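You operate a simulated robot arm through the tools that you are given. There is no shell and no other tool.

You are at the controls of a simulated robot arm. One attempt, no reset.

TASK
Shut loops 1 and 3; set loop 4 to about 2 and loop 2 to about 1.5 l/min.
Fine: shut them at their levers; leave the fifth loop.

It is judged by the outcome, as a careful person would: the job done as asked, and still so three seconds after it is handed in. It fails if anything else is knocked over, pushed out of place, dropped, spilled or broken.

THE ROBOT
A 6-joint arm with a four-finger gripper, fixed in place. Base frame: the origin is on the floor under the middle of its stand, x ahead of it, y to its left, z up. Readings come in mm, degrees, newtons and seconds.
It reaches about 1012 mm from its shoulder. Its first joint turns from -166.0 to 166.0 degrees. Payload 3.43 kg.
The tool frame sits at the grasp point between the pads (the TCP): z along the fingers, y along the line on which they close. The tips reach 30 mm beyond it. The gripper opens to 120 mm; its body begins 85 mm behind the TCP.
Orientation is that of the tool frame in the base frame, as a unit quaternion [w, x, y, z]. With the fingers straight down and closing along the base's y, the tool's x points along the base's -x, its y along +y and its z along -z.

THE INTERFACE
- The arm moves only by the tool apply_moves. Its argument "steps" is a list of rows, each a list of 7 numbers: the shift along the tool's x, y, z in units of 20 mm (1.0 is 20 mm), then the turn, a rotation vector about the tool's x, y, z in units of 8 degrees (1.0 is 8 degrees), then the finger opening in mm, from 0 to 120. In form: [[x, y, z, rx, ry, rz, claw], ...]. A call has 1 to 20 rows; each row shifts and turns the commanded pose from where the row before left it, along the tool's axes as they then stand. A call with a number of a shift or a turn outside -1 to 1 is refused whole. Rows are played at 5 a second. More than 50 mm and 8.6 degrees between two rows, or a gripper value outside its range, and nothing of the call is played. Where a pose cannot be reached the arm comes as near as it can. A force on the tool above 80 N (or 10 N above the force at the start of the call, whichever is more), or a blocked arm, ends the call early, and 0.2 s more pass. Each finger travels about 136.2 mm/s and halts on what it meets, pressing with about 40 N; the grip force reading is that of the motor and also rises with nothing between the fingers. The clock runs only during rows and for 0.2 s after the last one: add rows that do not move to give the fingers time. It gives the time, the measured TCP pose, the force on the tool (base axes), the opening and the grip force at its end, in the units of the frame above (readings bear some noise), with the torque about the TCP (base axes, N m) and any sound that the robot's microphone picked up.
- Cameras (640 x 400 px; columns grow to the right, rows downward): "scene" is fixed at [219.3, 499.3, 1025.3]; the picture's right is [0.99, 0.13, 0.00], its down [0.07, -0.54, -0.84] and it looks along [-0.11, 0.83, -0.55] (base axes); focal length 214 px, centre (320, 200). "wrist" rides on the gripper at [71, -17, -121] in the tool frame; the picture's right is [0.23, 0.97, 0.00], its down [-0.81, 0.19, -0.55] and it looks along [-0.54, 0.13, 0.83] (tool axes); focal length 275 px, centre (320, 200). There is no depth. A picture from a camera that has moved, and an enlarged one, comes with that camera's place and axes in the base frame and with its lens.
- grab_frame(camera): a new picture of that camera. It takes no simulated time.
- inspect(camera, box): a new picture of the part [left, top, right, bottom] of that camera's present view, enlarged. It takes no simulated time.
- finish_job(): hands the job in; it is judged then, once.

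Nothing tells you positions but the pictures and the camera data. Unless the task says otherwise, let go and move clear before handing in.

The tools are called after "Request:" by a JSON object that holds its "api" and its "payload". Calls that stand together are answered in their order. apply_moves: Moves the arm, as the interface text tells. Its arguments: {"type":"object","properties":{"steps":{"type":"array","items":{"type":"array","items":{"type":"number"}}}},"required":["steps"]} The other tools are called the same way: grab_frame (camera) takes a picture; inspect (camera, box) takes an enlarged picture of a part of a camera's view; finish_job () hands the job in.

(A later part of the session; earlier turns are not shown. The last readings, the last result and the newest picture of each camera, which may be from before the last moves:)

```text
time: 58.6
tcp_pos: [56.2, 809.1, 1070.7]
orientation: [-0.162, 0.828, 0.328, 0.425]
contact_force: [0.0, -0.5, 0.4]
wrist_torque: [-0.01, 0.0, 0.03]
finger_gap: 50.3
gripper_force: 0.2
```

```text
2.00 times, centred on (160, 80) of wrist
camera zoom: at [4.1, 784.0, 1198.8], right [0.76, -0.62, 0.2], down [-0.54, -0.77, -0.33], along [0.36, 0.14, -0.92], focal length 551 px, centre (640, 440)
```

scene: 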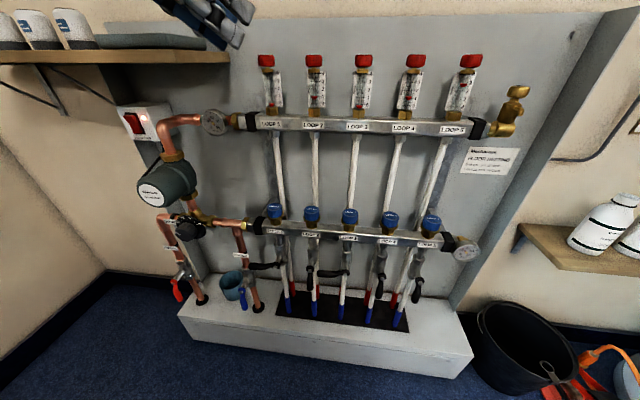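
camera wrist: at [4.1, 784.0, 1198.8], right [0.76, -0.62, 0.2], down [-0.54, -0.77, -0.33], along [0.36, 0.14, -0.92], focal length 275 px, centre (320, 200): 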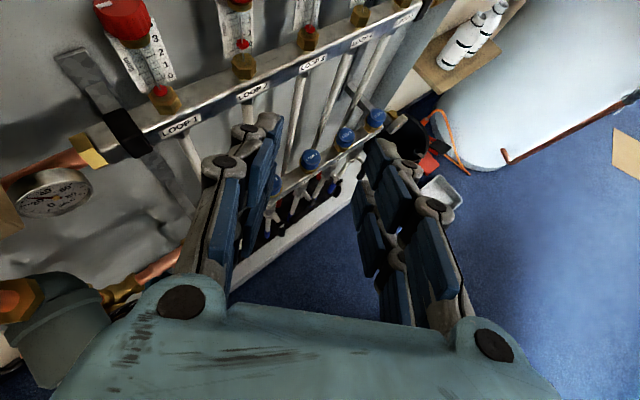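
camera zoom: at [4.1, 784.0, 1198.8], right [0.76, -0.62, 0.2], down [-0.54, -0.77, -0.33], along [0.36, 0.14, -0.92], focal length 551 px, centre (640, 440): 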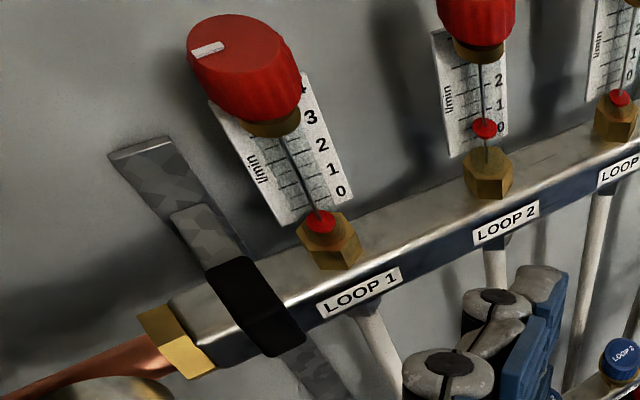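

Request:
{"api": "apply_moves", "payload": {"steps": [[0.873, -0.878, 0.849, 0, 0, 0, 50], [0.873, -0.878, 0.849, 0, 0, 0, 50], [0.873, -0.878, 0.849, 0, 0, 0, 50], [0.873, -0.878, 0.849, 0, 0, 0, 50], [0.873, -0.878, 0.849, 0, 0, 0, 50]]}}

Request:
{"api": "grab_frame", "payload": {"camera": "wrist"}}

Request:
{"api": "grab_frame", "payload": {"camera": "scene"}}

```text
time: 59.8
tcp_pos: [84.3, 954.8, 1092.2]
orientation: [-0.163, 0.828, 0.33, 0.424]
contact_force: [-0.7, -0.4, 0.2]
wrist_torque: [-0.03, 0.0, 0.03]
finger_gap: 49.7
gripper_force: 0.0
```

```text
taken
camera wrist: at [32.5, 930.7, 1219.8], right [0.76, -0.62, 0.2], down [-0.54, -0.77, -0.33], along [0.36, 0.14, -0.92], focal length 275 px, centre (320, 200)
```

wrist: 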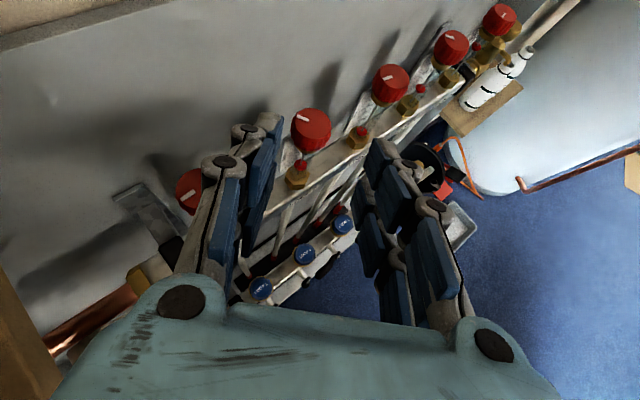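

```text
taken
```

scene: 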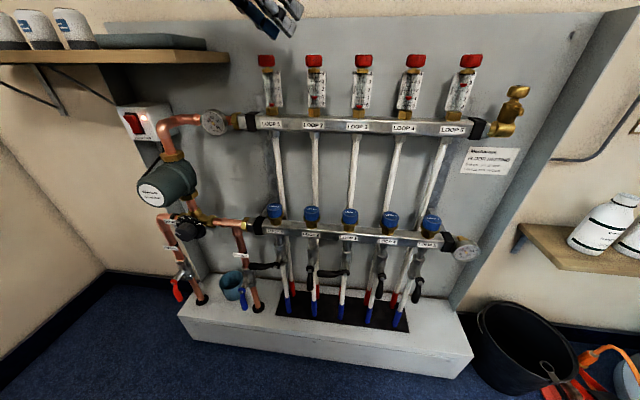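

Request:
{"api": "inspect", "payload": {"camera": "wrist", "box": [240, 0, 540, 190]}}

Request:
{"api": "apply_moves", "payload": {"steps": [[0.025, -0.036, 0.95, 0, 0, 0, 50], [0.025, -0.036, 0.95, 0, 0, 0, 50]]}}

Request:
{"api": "grab_frame", "payload": {"camera": "wrist"}}

Request:
{"api": "inspect", "payload": {"camera": "scene", "box": [230, 20, 390, 120]}}

```text
2.11 times, centred on (390, 95) of wrist
camera zoom: at [32.5, 930.7, 1219.8], right [0.76, -0.62, 0.2], down [-0.54, -0.77, -0.33], along [0.36, 0.14, -0.92], focal length 580 px, centre (173, 421)
```

zoom: 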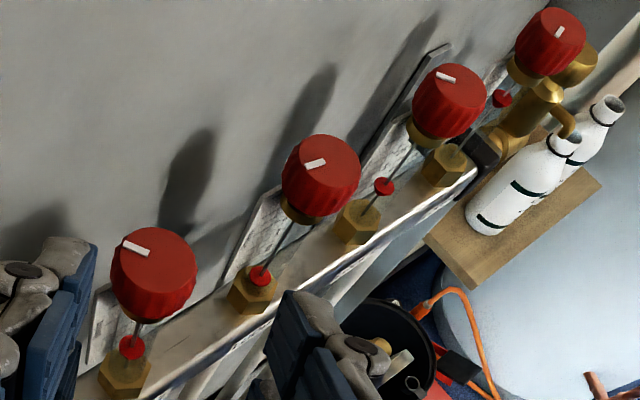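

```text
time: 60.4
tcp_pos: [106.5, 977.5, 1067.8]
orientation: [-0.161, 0.828, 0.328, 0.425]
contact_force: [-0.3, -0.7, -0.3]
wrist_torque: [-0.02, -0.02, -0.01]
finger_gap: 50.0
gripper_force: 0.1
```

```text
taken
camera wrist: at [54.0, 952.6, 1197.2], right [0.76, -0.62, 0.2], down [-0.54, -0.77, -0.33], along [0.36, 0.14, -0.92], focal length 275 px, centre (320, 200)
```

wrist: 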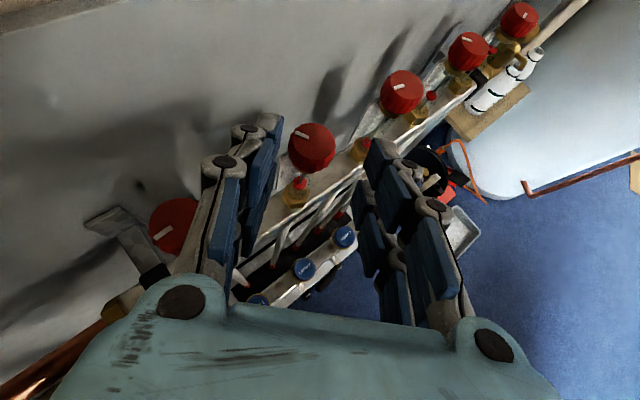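

```text
4.00 times, centred on (310, 70) of scene
camera zoom: at [219.3, 499.3, 1025.3], right [0.99, 0.13, 0.0], down [0.07, -0.54, -0.84], along [-0.11, 0.83, -0.55], focal length 858 px, centre (360, 720)
```

zoom: 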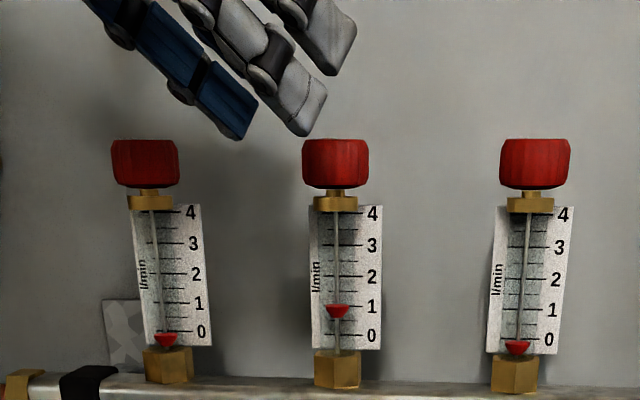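

Request:
{"api": "apply_moves", "payload": {"steps": [[0.08, -0.035, 1, 0, 0, 0, 50], [0.08, -0.035, 0.95, 0, 0, 0, 50]]}}

Request:
{"api": "grab_frame", "payload": {"camera": "wrist"}}

Request:
{"api": "inspect", "payload": {"camera": "scene", "box": [230, 20, 390, 120]}}

```text
time: 61.0
tcp_pos: [130.1, 1002.0, 1048.2]
orientation: [-0.162, 0.828, 0.329, 0.424]
contact_force: [-0.2, 0.2, 1.0]
wrist_torque: [-0.02, 0.01, -0.02]
finger_gap: 49.8
gripper_force: 0.0
```

```text
taken
camera wrist: at [78.3, 976.6, 1176.4], right [0.76, -0.62, 0.2], down [-0.54, -0.77, -0.33], along [0.36, 0.14, -0.92], focal length 275 px, centre (320, 200)
```

wrist: 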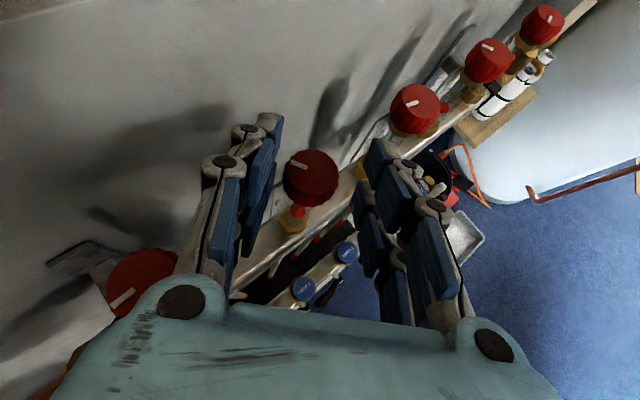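

```text
4.00 times, centred on (310, 70) of scene
camera zoom: at [219.3, 499.3, 1025.3], right [0.99, 0.13, 0.0], down [0.07, -0.54, -0.84], along [-0.11, 0.83, -0.55], focal length 858 px, centre (360, 720)
```

zoom: 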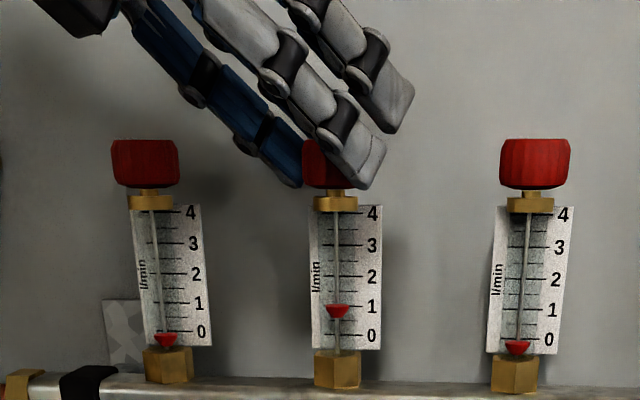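

Request:
{"api": "apply_moves", "payload": {"steps": [[0.05, -0.05, 0.32, 0, 0, 0, 50], [0, 0, 0, 0, 0, 0, 20], [0, 0, 0, 0, 0, 0, 20], [0, 0, 0, 0, 0, 0, 20]]}}

Request:
{"api": "grab_frame", "payload": {"camera": "wrist"}}

Request:
{"api": "inspect", "payload": {"camera": "scene", "box": [230, 20, 390, 120]}}

```text
time: 62.0
tcp_pos: [131.5, 1007.8, 1043.9]
orientation: [-0.163, 0.827, 0.33, 0.425]
contact_force: [-17.7, 33.4, 14.6]
wrist_torque: [1.7, 0.56, 0.45]
finger_gap: 32.1
gripper_force: 44.6
```

```text
taken
camera wrist: at [79.7, 982.2, 1173.0], right [0.76, -0.62, 0.2], down [-0.54, -0.77, -0.33], along [0.36, 0.15, -0.92], focal length 275 px, centre (320, 200)
```

wrist: 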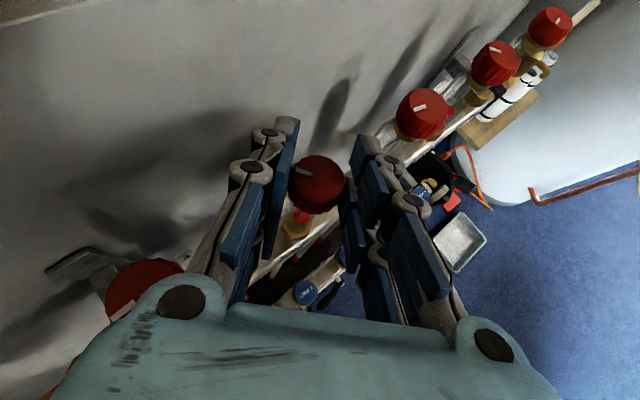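

```text
4.00 times, centred on (310, 70) of scene
camera zoom: at [219.3, 499.3, 1025.3], right [0.99, 0.13, 0.0], down [0.07, -0.54, -0.84], along [-0.11, 0.83, -0.55], focal length 858 px, centre (360, 720)
```

zoom: 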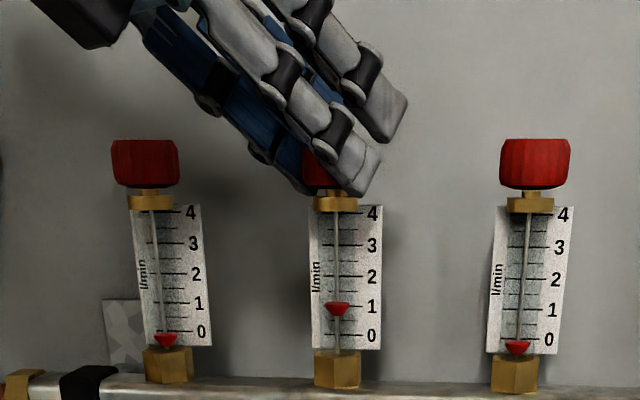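

Request:
{"api": "apply_moves", "payload": {"steps": [[0, -0.15, 0, 0, 0, 0, 10]]}}

Request:
{"api": "apply_moves", "payload": {"steps": [[0, -0.1, 0, 0, 0, 0, 5], [0, 0, 0, 0, 0, 0, 5]]}}

```text
time: 62.4
tcp_pos: [132.0, 1007.4, 1044.8]
orientation: [-0.161, 0.828, 0.329, 0.424]
contact_force: [-10.4, 5.4, 7.1]
wrist_torque: [0.83, -0.16, 0.13]
finger_gap: 32.2
gripper_force: 45.3
```

```text
time: 63.0
tcp_pos: [130.8, 1008.3, 1046.0]
orientation: [-0.161, 0.829, 0.328, 0.424]
contact_force: [-1.3, -31.2, -8.2]
wrist_torque: [-0.82, 0.0, -0.26]
finger_gap: 32.2
gripper_force: 44.9
```

Request:
{"api": "apply_moves", "payload": {"steps": [[0, 0.06, 0, 0, 0, 0, 5], [0, 0.07, 0, 0.81, 0.01, -0.586, 5]]}}

Request:
{"api": "grab_frame", "payload": {"camera": "wrist"}}

Request:
{"api": "inspect", "payload": {"camera": "scene", "box": [230, 20, 390, 120]}}

```text
time: 63.6
tcp_pos: [132.1, 1006.2, 1045.1]
orientation: [-0.191, 0.803, 0.386, 0.411]
contact_force: [-0.5, -28.3, -15.4]
wrist_torque: [-0.39, 0.58, -0.17]
finger_gap: 32.1
gripper_force: 45.1
```

```text
taken
camera wrist: at [84.9, 974.6, 1173.3], right [0.84, -0.51, 0.2], down [-0.43, -0.84, -0.33], along [0.33, 0.19, -0.92], focal length 275 px, centre (320, 200)
```

wrist: 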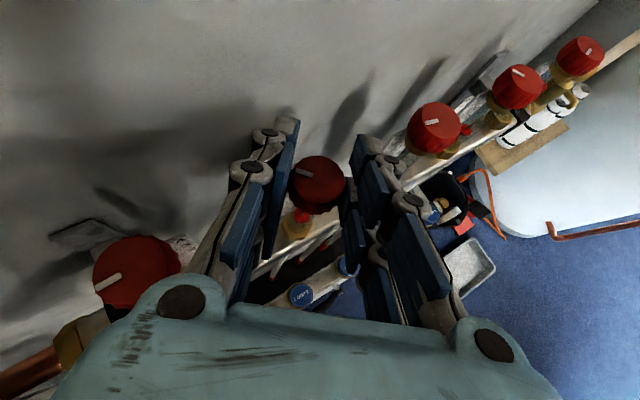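

```text
4.00 times, centred on (310, 70) of scene
camera zoom: at [219.3, 499.3, 1025.3], right [0.99, 0.13, 0.0], down [0.07, -0.54, -0.84], along [-0.11, 0.83, -0.55], focal length 858 px, centre (360, 720)
```

zoom: 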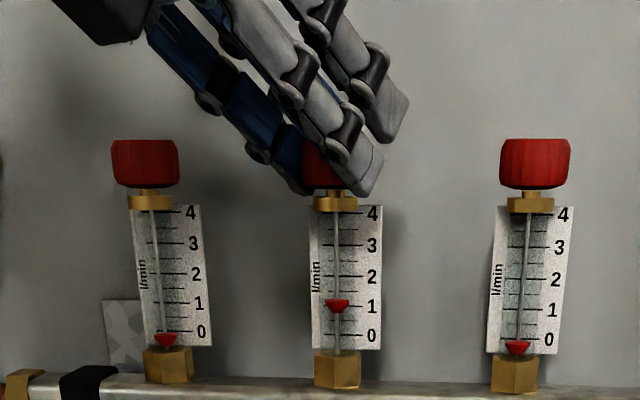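

Request:
{"api": "apply_moves", "payload": {"steps": [[0, 0.12, 0, 0.81, 0.01, -0.586, 5]]}}

Request:
{"api": "inspect", "payload": {"camera": "scene", "box": [280, 50, 360, 110]}}

Request:
{"api": "inspect", "payload": {"camera": "scene", "box": [230, 20, 390, 120]}}

```text
time: 64.0
tcp_pos: [135.2, 1006.7, 1045.2]
orientation: [-0.22, 0.775, 0.44, 0.397]
contact_force: [-3.1, -18.3, -12.4]
wrist_torque: [-0.32, 0.74, -0.1]
finger_gap: 32.4
gripper_force: 44.9
```

```text
6.67 times, centred on (320, 80) of scene
camera zoom: at [219.3, 499.3, 1025.3], right [0.99, 0.13, 0.0], down [0.07, -0.54, -0.84], along [-0.11, 0.83, -0.55], focal length 1430 px, centre (320, 1000)
```

zoom: 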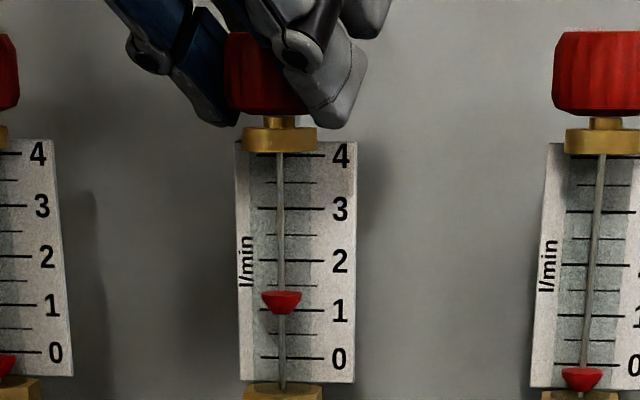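

```text
4.00 times, centred on (310, 70) of scene
camera zoom: at [219.3, 499.3, 1025.3], right [0.99, 0.13, 0.0], down [0.07, -0.54, -0.84], along [-0.11, 0.83, -0.55], focal length 858 px, centre (360, 720)
```

zoom: 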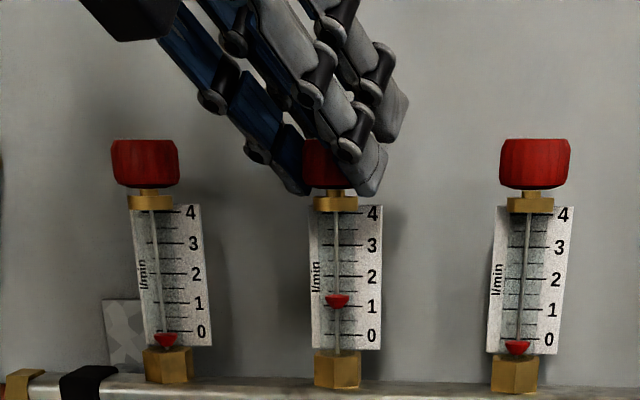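

Request:
{"api": "apply_moves", "payload": {"steps": [[0, 0.1, -0.02, 0.81, 0.01, -0.586, 5]]}}

Request:
{"api": "inspect", "payload": {"camera": "scene", "box": [280, 50, 360, 110]}}

```text
time: 64.4
tcp_pos: [135.0, 1004.6, 1045.1]
orientation: [-0.248, 0.742, 0.494, 0.381]
contact_force: [-4.6, -14.5, -11.6]
wrist_torque: [-0.41, 0.85, -0.07]
finger_gap: 32.4
gripper_force: 45.2
```

```text
6.67 times, centred on (320, 80) of scene
camera zoom: at [219.3, 499.3, 1025.3], right [0.99, 0.13, 0.0], down [0.07, -0.54, -0.84], along [-0.11, 0.83, -0.55], focal length 1430 px, centre (320, 1000)
```

zoom: 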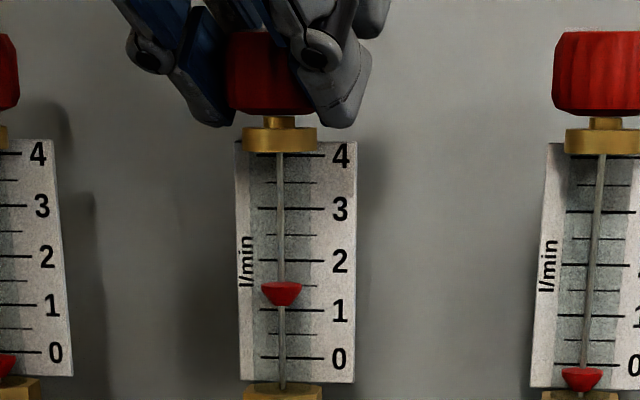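

Request:
{"api": "apply_moves", "payload": {"steps": [[0, 0, 0, 0, 0, 0, 56], [0, 0, 0, 0, 0, 0, 56], [0, 0, -0.5, 0, 0, 0, 56], [0, 0, -1, 0, 0, 0, 56], [0, 0, -1, 0, 0, 0, 56], [0, 0, -1, 0, 0, 0, 56], [0, 0, -1, 0, 0, 0, 56]]}}

Request:
{"api": "grab_frame", "payload": {"camera": "wrist"}}

Request:
{"api": "inspect", "payload": {"camera": "scene", "box": [280, 50, 360, 110]}}

```text
time: 66.0
tcp_pos: [105.6, 936.9, 1097.9]
orientation: [-0.248, 0.741, 0.494, 0.381]
contact_force: [-0.1, 0.2, 0.3]
wrist_torque: [0.0, -0.01, 0.0]
finger_gap: 56.2
gripper_force: 0.0
```

```text
taken
camera wrist: at [68.2, 893.2, 1225.9], right [0.95, -0.25, 0.2], down [-0.18, -0.93, -0.33], along [0.27, 0.28, -0.92], focal length 275 px, centre (320, 200)
```

wrist: 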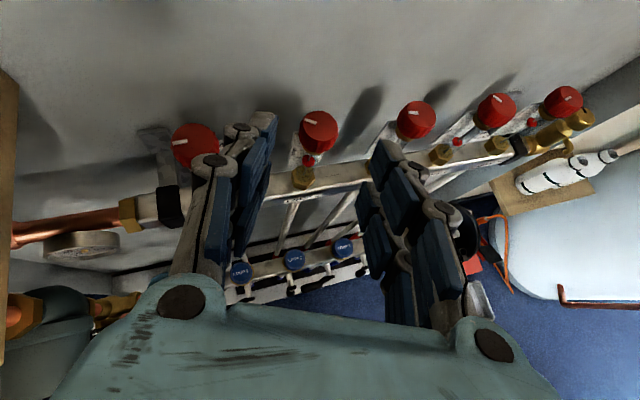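

```text
6.67 times, centred on (320, 80) of scene
camera zoom: at [219.3, 499.3, 1025.3], right [0.99, 0.13, 0.0], down [0.07, -0.54, -0.84], along [-0.11, 0.83, -0.55], focal length 1430 px, centre (320, 1000)
```

zoom: 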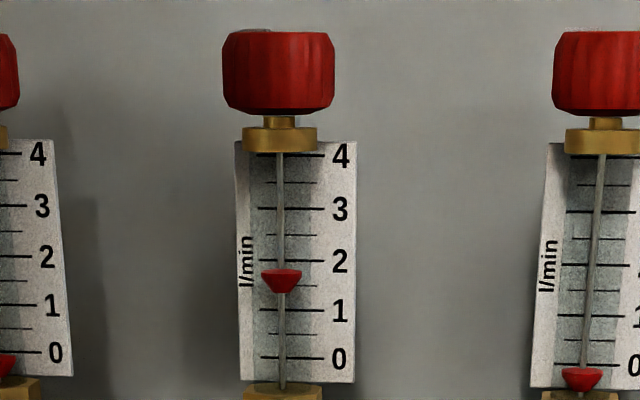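

Request:
{"api": "apply_moves", "payload": {"steps": [[0.32, 0.8, 0.275, 0, 0, 0, 52], [0.32, 0.8, 0.275, 0, 0, 0, 52], [0.32, 0.8, 0.275, 0, 0, 0, 52], [0.32, 0.8, 0.275, 0, 0, 0, 52], [0.32, 0.8, 0.275, 0, 0, 0, 52], [0.32, 0.8, 0.275, 0, 0, 0, 52], [0.32, 0.8, 0.275, 0, 0, 0, 52], [0.32, 0.8, 0.275, 0, 0, 0, 52], [0, 0, 0, -0.806, 0, 0.592, 52], [0, 0, 0, -0.806, 0, 0.592, 52], [0, 0, 0, -0.806, 0, 0.592, 52]]}}

Request:
{"api": "grab_frame", "payload": {"camera": "wrist"}}

Request:
{"api": "inspect", "payload": {"camera": "scene", "box": [280, 50, 360, 110]}}

Request:
{"api": "inspect", "payload": {"camera": "scene", "box": [390, 50, 490, 120]}}

```text
time: 68.4
tcp_pos: [250.3, 948.7, 1114.4]
orientation: [-0.163, 0.828, 0.327, 0.424]
contact_force: [0.7, 0.1, 0.2]
wrist_torque: [0.0, 0.02, 0.0]
finger_gap: 51.9
gripper_force: 0.0
```

```text
taken
camera wrist: at [197.9, 923.9, 1242.9], right [0.76, -0.62, 0.19], down [-0.54, -0.77, -0.33], along [0.36, 0.15, -0.92], focal length 275 px, centre (320, 200)
```

wrist: 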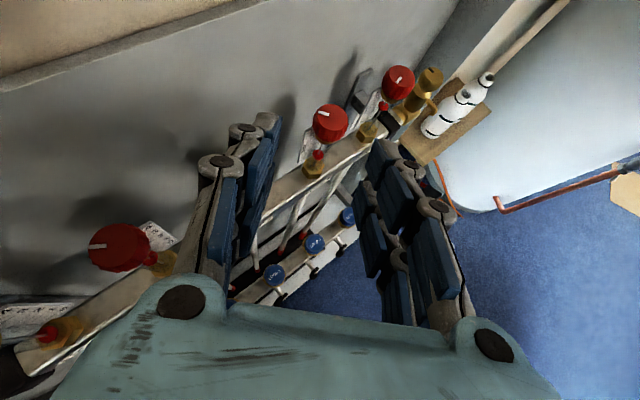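

```text
6.67 times, centred on (320, 80) of scene
camera zoom: at [219.3, 499.3, 1025.3], right [0.99, 0.13, 0.0], down [0.07, -0.54, -0.84], along [-0.11, 0.83, -0.55], focal length 1430 px, centre (320, 1000)
```

zoom: 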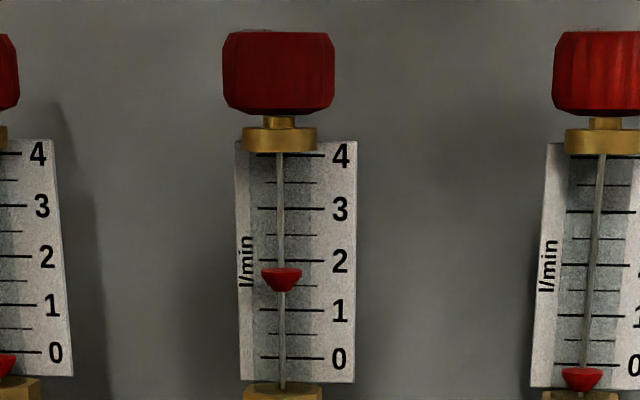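

```text
5.71 times, centred on (440, 85) of scene
camera zoom: at [219.3, 499.3, 1025.3], right [0.99, 0.13, 0.0], down [0.07, -0.54, -0.84], along [-0.11, 0.83, -0.55], focal length 1226 px, centre (-366, 857)
```

zoom: 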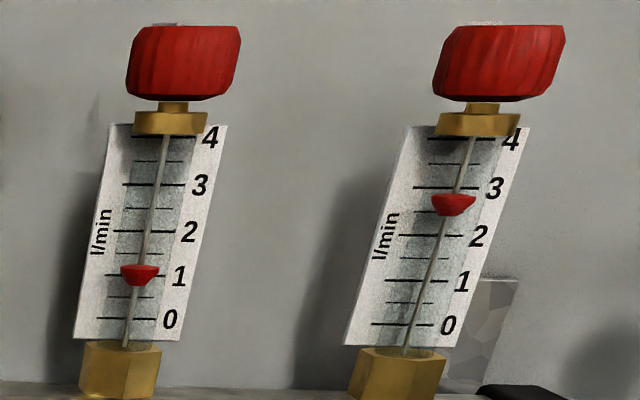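

Request:
{"api": "apply_moves", "payload": {"steps": [[0.02, 0.26, 0.98, 0, 0, 0, 52], [0.02, 0.26, 0.98, 0, 0, 0, 52], [0.01, 0, 0.98, 0, 0, 0, 52], [0.01, 0, 0.98, 0, 0, 0, 52]]}}

Request:
{"api": "grab_frame", "payload": {"camera": "wrist"}}

Request:
{"api": "inspect", "payload": {"camera": "scene", "box": [340, 20, 500, 120]}}

```text
time: 69.4
tcp_pos: [305.3, 983.7, 1070.6]
orientation: [-0.164, 0.828, 0.328, 0.425]
contact_force: [-0.5, 0.3, -0.4]
wrist_torque: [0.01, -0.01, -0.01]
finger_gap: 52.0
gripper_force: 0.0
```

```text
taken
camera wrist: at [253.3, 958.6, 1198.2], right [0.76, -0.62, 0.19], down [-0.54, -0.77, -0.33], along [0.36, 0.15, -0.92], focal length 275 px, centre (320, 200)
```

wrist: 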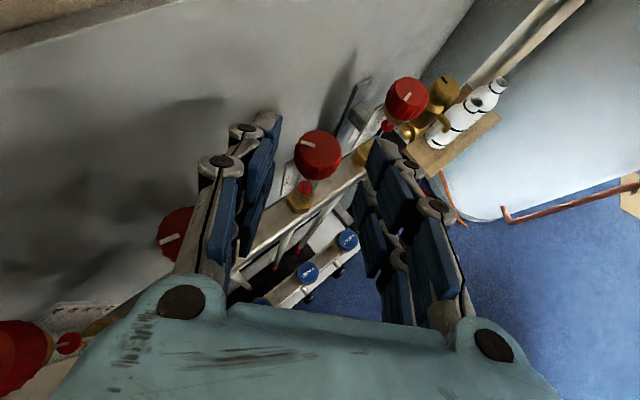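

```text
4.00 times, centred on (420, 70) of scene
camera zoom: at [219.3, 499.3, 1025.3], right [0.99, 0.13, 0.0], down [0.07, -0.54, -0.84], along [-0.11, 0.83, -0.55], focal length 858 px, centre (-80, 720)
```

zoom: 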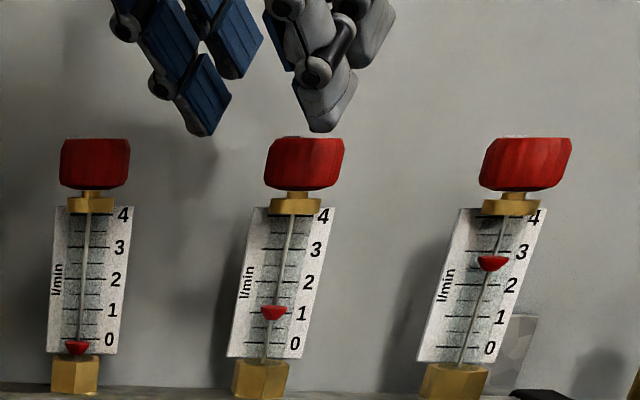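

Request:
{"api": "apply_moves", "payload": {"steps": [[0.02, 0, 1, 0, 0, 0, 52], [0.02, 0, 1, 0, 0, 0, 52]]}}

Request:
{"api": "grab_frame", "payload": {"camera": "wrist"}}

Request:
{"api": "inspect", "payload": {"camera": "scene", "box": [340, 20, 500, 120]}}

```text
time: 70.0
tcp_pos: [328.1, 1006.9, 1047.9]
orientation: [-0.164, 0.828, 0.328, 0.425]
contact_force: [-0.1, -0.3, 0.4]
wrist_torque: [0.04, -0.02, -0.01]
finger_gap: 51.9
gripper_force: 0.0
```

```text
taken
camera wrist: at [276.4, 981.4, 1176.0], right [0.76, -0.62, 0.19], down [-0.54, -0.77, -0.33], along [0.36, 0.15, -0.92], focal length 275 px, centre (320, 200)
```

wrist: 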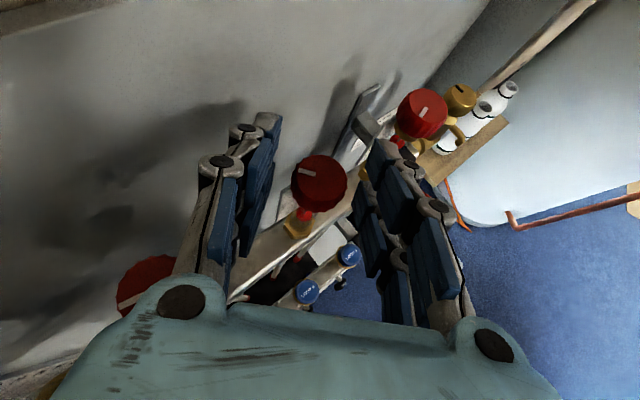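

```text
4.00 times, centred on (420, 70) of scene
camera zoom: at [219.3, 499.3, 1025.3], right [0.99, 0.13, 0.0], down [0.07, -0.54, -0.84], along [-0.11, 0.83, -0.55], focal length 858 px, centre (-80, 720)
```

zoom: 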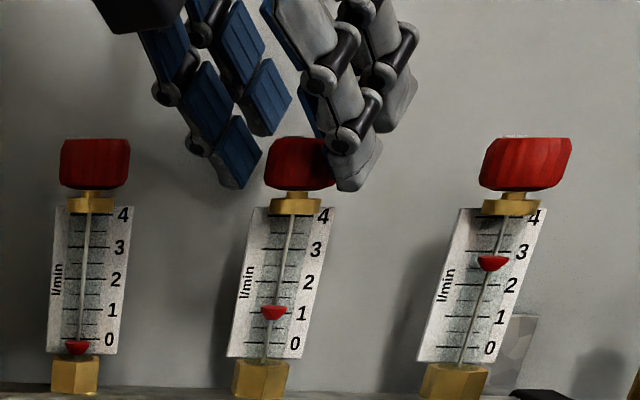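

Request:
{"api": "apply_moves", "payload": {"steps": [[0.04, 0, 0.27, 0, 0, 0, 52], [0, 0, 0, 0, 0, 0, 20], [0, 0, 0, 0, 0, 0, 20], [0, 0, 0, 0, 0, 0, 20]]}}

Request:
{"api": "grab_frame", "payload": {"camera": "wrist"}}

```text
time: 71.0
tcp_pos: [333.4, 1010.0, 1044.8]
orientation: [-0.164, 0.828, 0.328, 0.424]
contact_force: [8.1, -25.1, -11.2]
wrist_torque: [-0.79, 0.03, -0.2]
finger_gap: 32.3
gripper_force: 44.8
```

```text
taken
camera wrist: at [281.4, 983.9, 1173.1], right [0.76, -0.62, 0.19], down [-0.54, -0.77, -0.33], along [0.36, 0.15, -0.92], focal length 275 px, centre (320, 200)
```

wrist: 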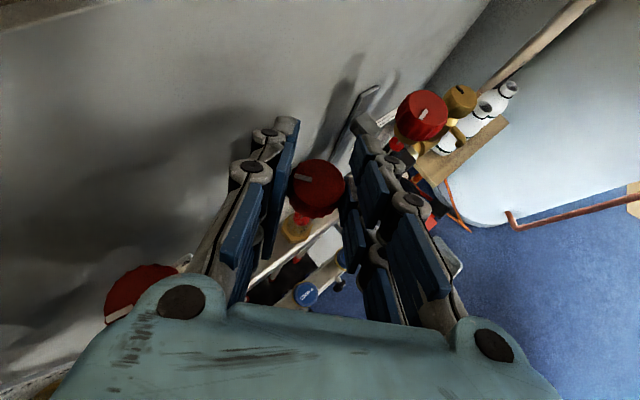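

Request:
{"api": "apply_moves", "payload": {"steps": [[0, 0.08, 0, 0, 0, 0, 10], [0, 0.08, 0, 0.81, 0.01, -0.586, 10], [0, 0.08, 0, 0.81, 0.01, -0.586, 10], [0, 0, 0, 0, 0, 0, 10], [0, 0, 0, 0, 0, 0, 10], [0, 0, 0, 0, 0, 0, 10], [0, 0, 0, 0, 0, 0, 10], [0, 0, 0, 0, 0, 0, 10], [0, 0, 0, 0, 0, 0, 10], [0, 0, 0, 0, 0, 0, 10], [0, 0, 0, 0, 0, 0, 10]]}}

Request:
{"api": "inspect", "payload": {"camera": "scene", "box": [390, 50, 490, 120]}}

Request:
{"api": "inspect", "payload": {"camera": "scene", "box": [280, 50, 360, 110]}}

```text
time: 73.4
tcp_pos: [335.0, 1007.0, 1045.5]
orientation: [-0.222, 0.773, 0.44, 0.399]
contact_force: [4.5, 37.9, 24.5]
wrist_torque: [1.55, -0.13, 0.19]
finger_gap: 32.2
gripper_force: 44.9
```

```text
5.71 times, centred on (440, 85) of scene
camera zoom: at [219.3, 499.3, 1025.3], right [0.99, 0.13, 0.0], down [0.07, -0.54, -0.84], along [-0.11, 0.83, -0.55], focal length 1226 px, centre (-366, 857)
```

zoom: 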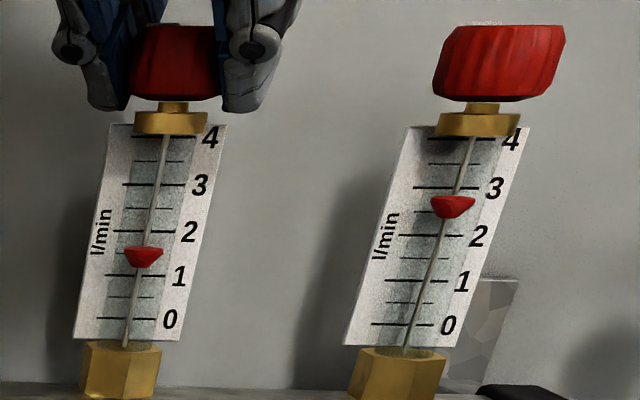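

```text
6.67 times, centred on (320, 80) of scene
camera zoom: at [219.3, 499.3, 1025.3], right [0.99, 0.13, 0.0], down [0.07, -0.54, -0.84], along [-0.11, 0.83, -0.55], focal length 1430 px, centre (320, 1000)
```

zoom: 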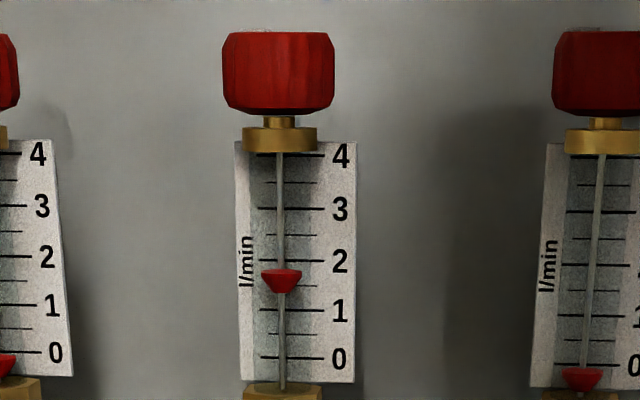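

Request:
{"api": "apply_moves", "payload": {"steps": [[0.05, 0.03, 0, 0.81, 0.01, -0.586, 10], [0.02, 0.05, 0, 0.6, 0.01, -0.434, 10], [0, 0, 0, 0, 0, 0, 10], [0, 0, 0, 0, 0, 0, 10], [0, 0, 0, 0, 0, 0, 10], [0, 0, 0, 0, 0, 0, 10], [0, 0, 0, 0, 0, 0, 10], [0, 0, 0, 0, 0, 0, 10], [0, 0, 0, 0, 0, 0, 10], [0, 0, 0, 0, 0, 0, 10]]}}

Request:
{"api": "inspect", "payload": {"camera": "scene", "box": [390, 50, 490, 120]}}

```text
time: 75.6
tcp_pos: [336.2, 1007.0, 1046.1]
orientation: [-0.268, 0.715, 0.53, 0.369]
contact_force: [-8.7, -27.5, -27.3]
wrist_torque: [-1.24, 0.34, 0.03]
finger_gap: 32.3
gripper_force: 45.2
```

```text
5.71 times, centred on (440, 85) of scene
camera zoom: at [219.3, 499.3, 1025.3], right [0.99, 0.13, 0.0], down [0.07, -0.54, -0.84], along [-0.11, 0.83, -0.55], focal length 1226 px, centre (-366, 857)
```

zoom: 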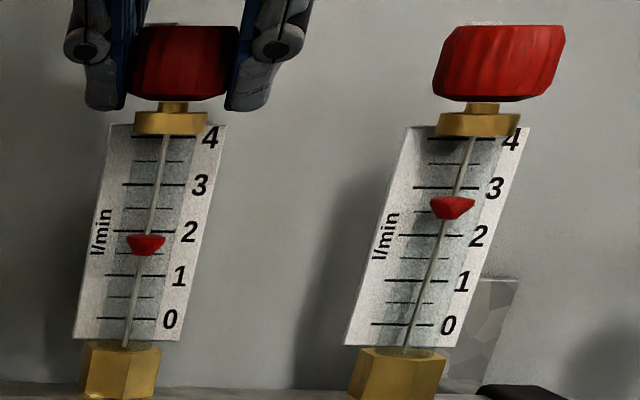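

Request:
{"api": "apply_moves", "payload": {"steps": [[0, 0.05, 0, 0.3, 0, -0.22, 10], [0, 0, 0, 0, 0, 0, 10], [0, 0, 0, 0, 0, 0, 10], [0, 0, 0, 0, 0, 0, 10], [0, 0, 0, 0, 0, 0, 10], [0, 0, 0, 0, 0, 0, 10], [0, 0, 0, 0, 0, 0, 10], [0, 0, 0, 0, 0, 0, 10]]}}

Request:
{"api": "inspect", "payload": {"camera": "scene", "box": [390, 50, 490, 120]}}

```text
time: 77.4
tcp_pos: [339.1, 1007.1, 1045.5]
orientation: [-0.275, 0.702, 0.548, 0.363]
contact_force: [-15.8, -9.2, -24.2]
wrist_torque: [-0.51, 0.78, 0.11]
finger_gap: 32.3
gripper_force: 45.3
```

```text
5.71 times, centred on (440, 85) of scene
camera zoom: at [219.3, 499.3, 1025.3], right [0.99, 0.13, 0.0], down [0.07, -0.54, -0.84], along [-0.11, 0.83, -0.55], focal length 1226 px, centre (-366, 857)
```

zoom: 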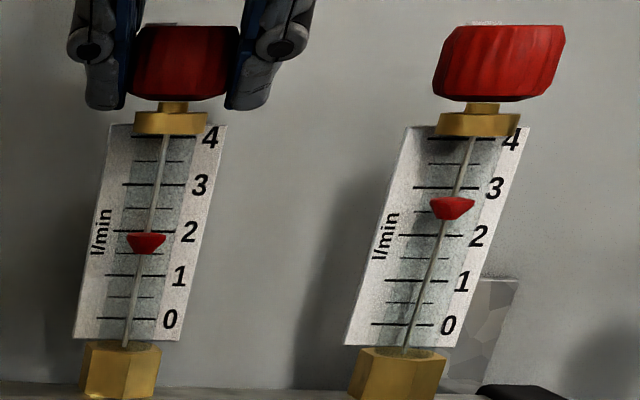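

Request:
{"api": "apply_moves", "payload": {"steps": [[0, 0, 0, 0, 0, 0, 56], [0, 0, 0, 0, 0, 0, 56], [0, 0, -0.5, 0, 0, 0, 56], [0, 0, -1, 0, 0, 0, 56], [0, 0, -1, 0, 0, 0, 56], [0, 0, -1, 0, 0, 0, 56], [0, 0, -1, 0, 0, 0, 56]]}}

Request:
{"api": "grab_frame", "payload": {"camera": "wrist"}}

Request:
{"api": "inspect", "payload": {"camera": "scene", "box": [390, 50, 490, 120]}}

Request:
{"api": "inspect", "payload": {"camera": "scene", "box": [280, 50, 360, 110]}}

```text
time: 79.0
tcp_pos: [320.9, 934.1, 1099.3]
orientation: [-0.277, 0.701, 0.548, 0.363]
contact_force: [-0.2, -0.2, -1.2]
wrist_torque: [-0.03, 0.05, 0.02]
finger_gap: 56.4
gripper_force: 0.0
```

```text
taken
camera wrist: at [291.5, 884.1, 1227.1], right [0.98, -0.11, 0.19], down [-0.04, -0.94, -0.33], along [0.22, 0.32, -0.92], focal length 275 px, centre (320, 200)
```

wrist: 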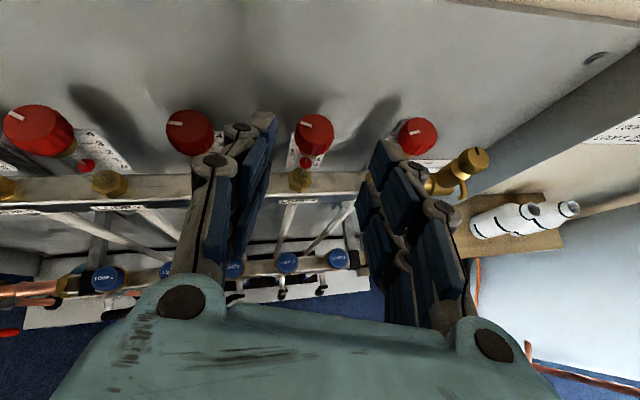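

```text
5.71 times, centred on (440, 85) of scene
camera zoom: at [219.3, 499.3, 1025.3], right [0.99, 0.13, 0.0], down [0.07, -0.54, -0.84], along [-0.11, 0.83, -0.55], focal length 1226 px, centre (-366, 857)
```

zoom: 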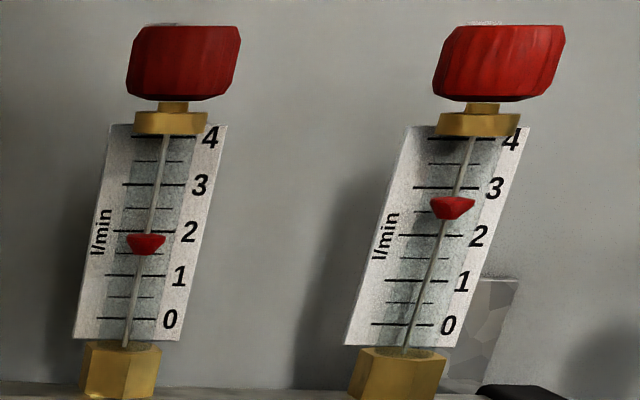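

```text
6.67 times, centred on (320, 80) of scene
camera zoom: at [219.3, 499.3, 1025.3], right [0.99, 0.13, 0.0], down [0.07, -0.54, -0.84], along [-0.11, 0.83, -0.55], focal length 1430 px, centre (320, 1000)
```

zoom: 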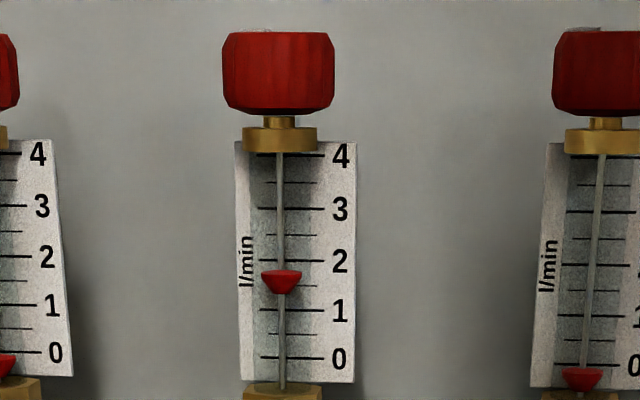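

Request:
{"api": "apply_moves", "payload": {"steps": [[-0.13, -0.868, -0.18, 0, 0, 0, 56], [-0.13, -0.868, -0.18, 0, 0, 0, 56], [-0.13, -0.868, -0.18, 0, 0, 0, 56], [-0.13, -0.868, -0.18, 0, 0, 0, 56], [-0.13, -0.868, -0.18, 0, 0, 0, 56], [-0.13, -0.868, -0.18, 0, 0, 0, 56], [-0.13, -0.868, -0.18, 0, 0, 0, 56], [-0.13, -0.868, -0.18, 0, 0, 0, 56], [-0.13, -0.868, -0.18, 0, 0, 0, 56], [-0.13, -0.868, -0.18, 0, 0, 0, 56], [-0.13, -0.868, -0.18, 0, 0, 0, 56], [-0.13, -0.868, -0.18, 0, 0, 0, 56], [0, 0, 0, -0.806, 0, 0.592, 56]]}}

Request:
{"api": "grab_frame", "payload": {"camera": "wrist"}}

Request:
{"api": "grab_frame", "payload": {"camera": "scene"}}

```text
time: 81.8
tcp_pos: [105.2, 934.1, 1096.6]
orientation: [-0.253, 0.737, 0.499, 0.38]
contact_force: [0.5, 0.2, -0.9]
wrist_torque: [0.0, 0.05, 0.05]
finger_gap: 56.0
gripper_force: 0.1
```

```text
taken
camera wrist: at [68.5, 888.8, 1224.8], right [0.95, -0.24, 0.19], down [-0.17, -0.93, -0.34], along [0.26, 0.29, -0.92], focal length 275 px, centre (320, 200)
```

wrist: 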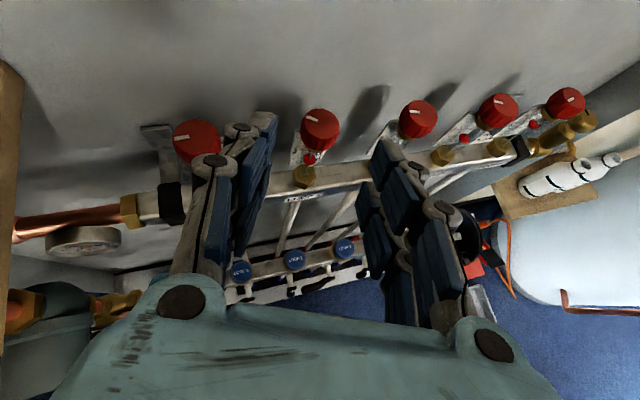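

```text
taken
```

scene: 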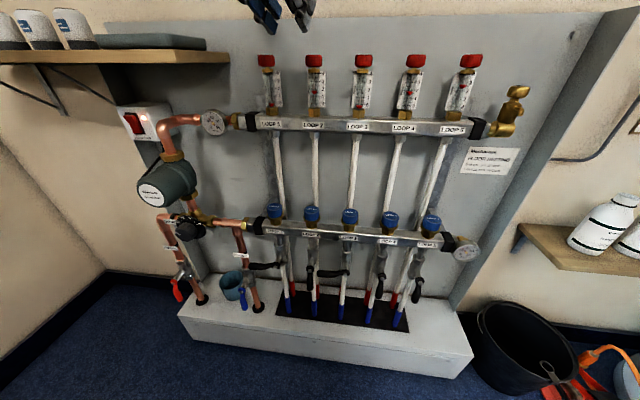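

Request:
{"api": "apply_moves", "payload": {"steps": [[0.03, 0.012, 1, 0, 0, 0, 54], [0.03, 0.012, 1, 0, 0, 0, 54], [0.03, 0.012, 1, 0, 0, 0, 54], [0.03, 0.012, 1, 0, 0, 0, 54]]}}

Request:
{"api": "grab_frame", "payload": {"camera": "wrist"}}

```text
time: 82.8
tcp_pos: [131.5, 995.5, 1053.4]
orientation: [-0.252, 0.737, 0.499, 0.38]
contact_force: [0.0, -0.5, 0.3]
wrist_torque: [-0.01, -0.05, 0.02]
finger_gap: 53.8
gripper_force: 0.1
```

```text
taken
camera wrist: at [94.6, 949.5, 1179.9], right [0.95, -0.24, 0.19], down [-0.17, -0.93, -0.34], along [0.26, 0.29, -0.92], focal length 275 px, centre (320, 200)
```

wrist: 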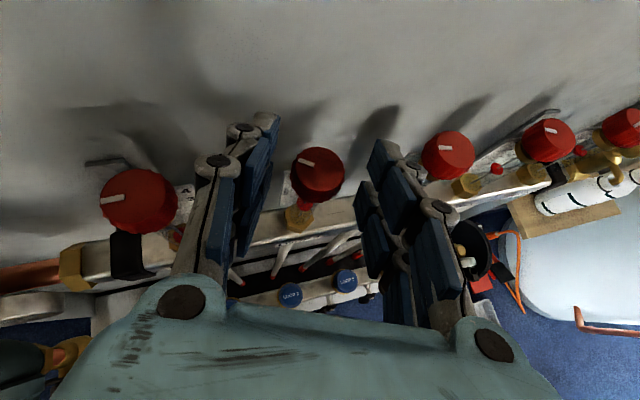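

Request:
{"api": "apply_moves", "payload": {"steps": [[0.03, 0, 0.6, 0, 0, 0, 54], [0, 0, 0, 0, 0, 0, 20], [0, 0, 0, 0, 0, 0, 20], [0, 0, 0, 0, 0, 0, 20]]}}

Request:
{"api": "inspect", "payload": {"camera": "scene", "box": [280, 50, 360, 110]}}

```text
time: 83.8
tcp_pos: [135.8, 1005.1, 1045.0]
orientation: [-0.252, 0.737, 0.498, 0.381]
contact_force: [5.7, -5.5, -3.3]
wrist_torque: [-0.32, -0.05, -0.1]
finger_gap: 32.0
gripper_force: 45.1
```

```text
6.67 times, centred on (320, 80) of scene
camera zoom: at [219.3, 499.3, 1025.3], right [0.99, 0.13, 0.0], down [0.07, -0.54, -0.84], along [-0.11, 0.83, -0.55], focal length 1430 px, centre (320, 1000)
```

zoom: 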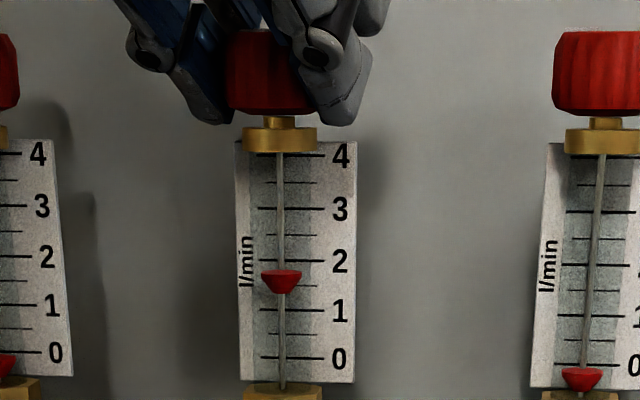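

Gripped, well centred. Now a small clockwise turn (about 8°), then I wait for the float to settle.

Request:
{"api": "apply_moves", "payload": {"steps": [[0, -0.07, 0, -0.8, -0.01, 0.58, 15], [0, 0, 0, 0, 0, 0, 15], [0, 0, 0, 0, 0, 0, 15], [0, 0, 0, 0, 0, 0, 15], [0, 0, 0, 0, 0, 0, 15], [0, 0, 0, 0, 0, 0, 15], [0, 0, 0, 0, 0, 0, 15], [0, 0, 0, 0, 0, 0, 15], [0, 0, 0, 0, 0, 0, 15], [0, 0, 0, 0, 0, 0, 15]]}}

Request:
{"api": "inspect", "payload": {"camera": "scene", "box": [280, 50, 360, 110]}}

Request:
{"api": "inspect", "payload": {"camera": "scene", "box": [390, 50, 490, 120]}}

```text
time: 86.0
tcp_pos: [134.1, 1005.3, 1046.6]
orientation: [-0.225, 0.771, 0.445, 0.397]
contact_force: [14.3, -21.7, -17.3]
wrist_torque: [-0.8, -0.18, -0.26]
finger_gap: 32.3
gripper_force: 44.7
```

```text
6.67 times, centred on (320, 80) of scene
camera zoom: at [219.3, 499.3, 1025.3], right [0.99, 0.13, 0.0], down [0.07, -0.54, -0.84], along [-0.11, 0.83, -0.55], focal length 1430 px, centre (320, 1000)
```

zoom: 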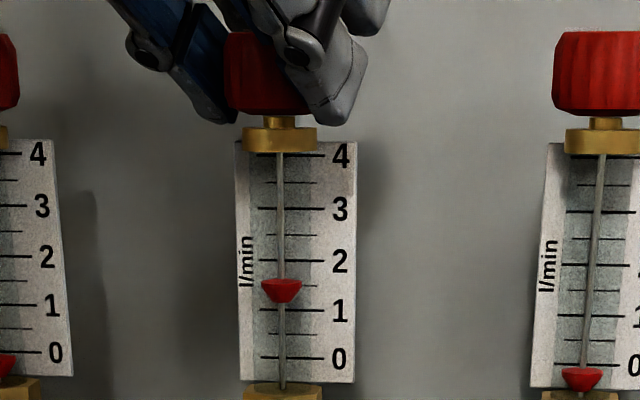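

```text
5.71 times, centred on (440, 85) of scene
camera zoom: at [219.3, 499.3, 1025.3], right [0.99, 0.13, 0.0], down [0.07, -0.54, -0.84], along [-0.11, 0.83, -0.55], focal length 1226 px, centre (-366, 857)
```

zoom: 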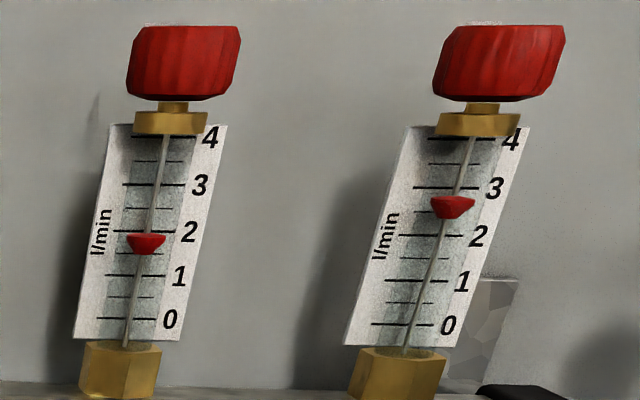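

Request:
{"api": "apply_moves", "payload": {"steps": [[0, 0.02, 0, -0.34, 0, 0.25, 15], [0, 0, 0, 0, 0, 0, 15], [0, 0, 0, 0, 0, 0, 15], [0, 0, 0, 0, 0, 0, 15], [0, 0, 0, 0, 0, 0, 15], [0, 0, 0, 0, 0, 0, 15], [0, 0, 0, 0, 0, 0, 15], [0, 0, 0, 0, 0, 0, 15], [0, 0, 0, 0, 0, 0, 15], [0, 0, 0, 0, 0, 0, 15]]}}

Request:
{"api": "inspect", "payload": {"camera": "scene", "box": [280, 50, 360, 110]}}

```text
time: 88.2
tcp_pos: [133.8, 1005.2, 1046.0]
orientation: [-0.214, 0.783, 0.422, 0.404]
contact_force: [5.5, 36.8, 25.3]
wrist_torque: [1.62, -0.23, 0.19]
finger_gap: 32.3
gripper_force: 45.0
```

```text
6.67 times, centred on (320, 80) of scene
camera zoom: at [219.3, 499.3, 1025.3], right [0.99, 0.13, 0.0], down [0.07, -0.54, -0.84], along [-0.11, 0.83, -0.55], focal length 1430 px, centre (320, 1000)
```

zoom: 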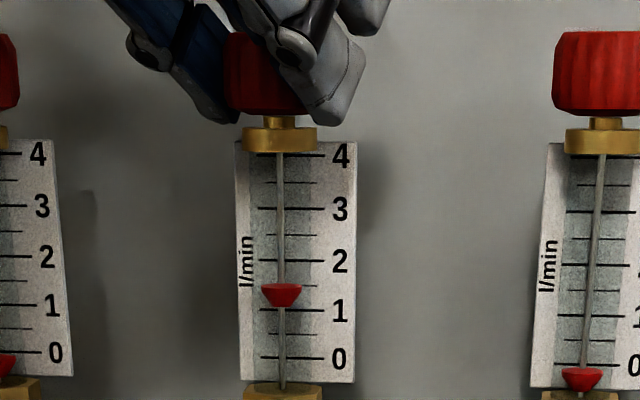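

Request:
{"api": "apply_moves", "payload": {"steps": [[0, -0.03, 0, 0, 0, 0, 15], [0, 0, 0, 0, 0, 0, 56], [0, 0, 0, 0, 0, 0, 56], [0, 0, -0.5, 0, 0, 0, 56], [0, 0, -1, 0, 0, 0, 56], [0, 0, -1, 0, 0, 0, 56], [0, 0, -1, 0, 0, 0, 56], [0, 0, -1, 0, 0, 0, 56], [0, 0, -0.5, 0, 0, 0, 56]]}}

Request:
{"api": "inspect", "payload": {"camera": "scene", "box": [280, 50, 360, 110]}}

Request:
{"api": "inspect", "payload": {"camera": "scene", "box": [390, 50, 490, 120]}}

Request:
{"api": "grab_frame", "payload": {"camera": "scene"}}

```text
time: 90.2
tcp_pos: [86.4, 937.9, 1105.2]
orientation: [-0.214, 0.783, 0.423, 0.403]
contact_force: [0.2, -0.2, 0.7]
wrist_torque: [0.01, 0.01, 0.02]
finger_gap: 56.3
gripper_force: 0.0
```

```text
6.67 times, centred on (320, 80) of scene
camera zoom: at [219.3, 499.3, 1025.3], right [0.99, 0.13, 0.0], down [0.07, -0.54, -0.84], along [-0.11, 0.83, -0.55], focal length 1430 px, centre (320, 1000)
```

zoom: 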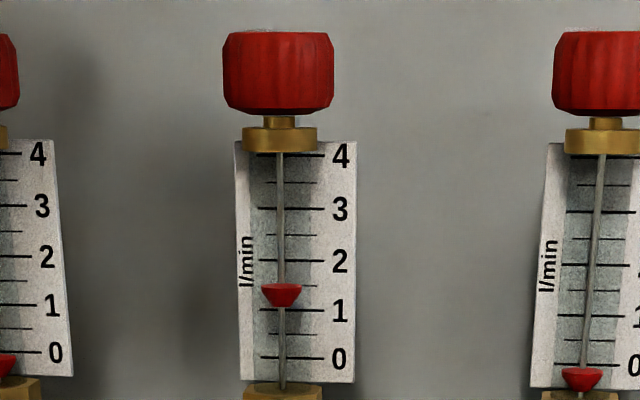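

```text
5.71 times, centred on (440, 85) of scene
camera zoom: at [219.3, 499.3, 1025.3], right [0.99, 0.13, 0.0], down [0.07, -0.54, -0.84], along [-0.11, 0.83, -0.55], focal length 1226 px, centre (-366, 857)
```

zoom: 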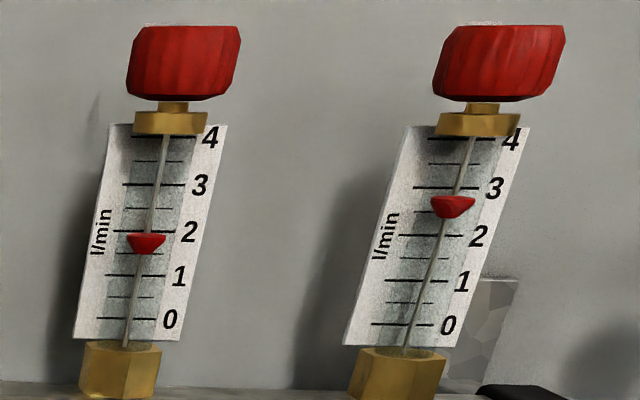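

```text
taken
```

scene: 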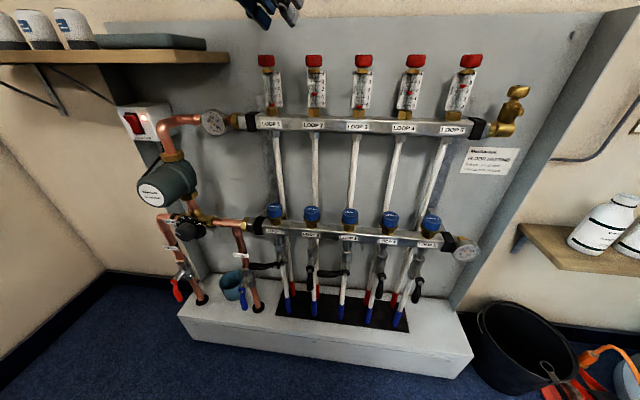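

Request:
{"api": "apply_moves", "payload": {"steps": [[-0.31, 0.447, -0.596, 0, 0, 0, 56], [-0.31, 0.447, -0.596, 0, 0, 0, 56], [-0.31, 0.447, -0.596, 0, 0, 0, 56], [-0.31, 0.447, -0.596, 0, 0, 0, 56], [-0.31, 0.447, -0.596, 0, 0, 0, 56], [0, 0, 0, 0, 1, 0, 56], [0, 0, 0, 0, 1, 0, 56], [0, 0, 0, 0, 1, 0, 56], [0, 0, 0, 0, 1, 0, 56], [0, 0, 0, 0, 0.6, 0, 56]]}}

Request:
{"api": "grab_frame", "payload": {"camera": "wrist"}}

```text
time: 92.4
tcp_pos: [89.2, 857.7, 1114.6]
orientation: [-0.338, 0.614, 0.334, 0.63]
contact_force: [-0.1, -0.5, -0.5]
wrist_torque: [0.02, 0.02, 0.0]
finger_gap: 56.0
gripper_force: 0.0
```

```text
taken
camera wrist: at [8.2, 766.0, 1182.4], right [0.81, -0.54, 0.24], down [-0.13, -0.56, -0.82], along [0.57, 0.63, -0.52], focal length 275 px, centre (320, 200)
```

wrist: 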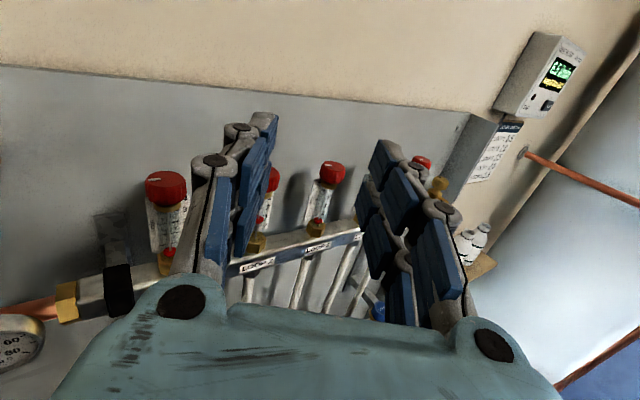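

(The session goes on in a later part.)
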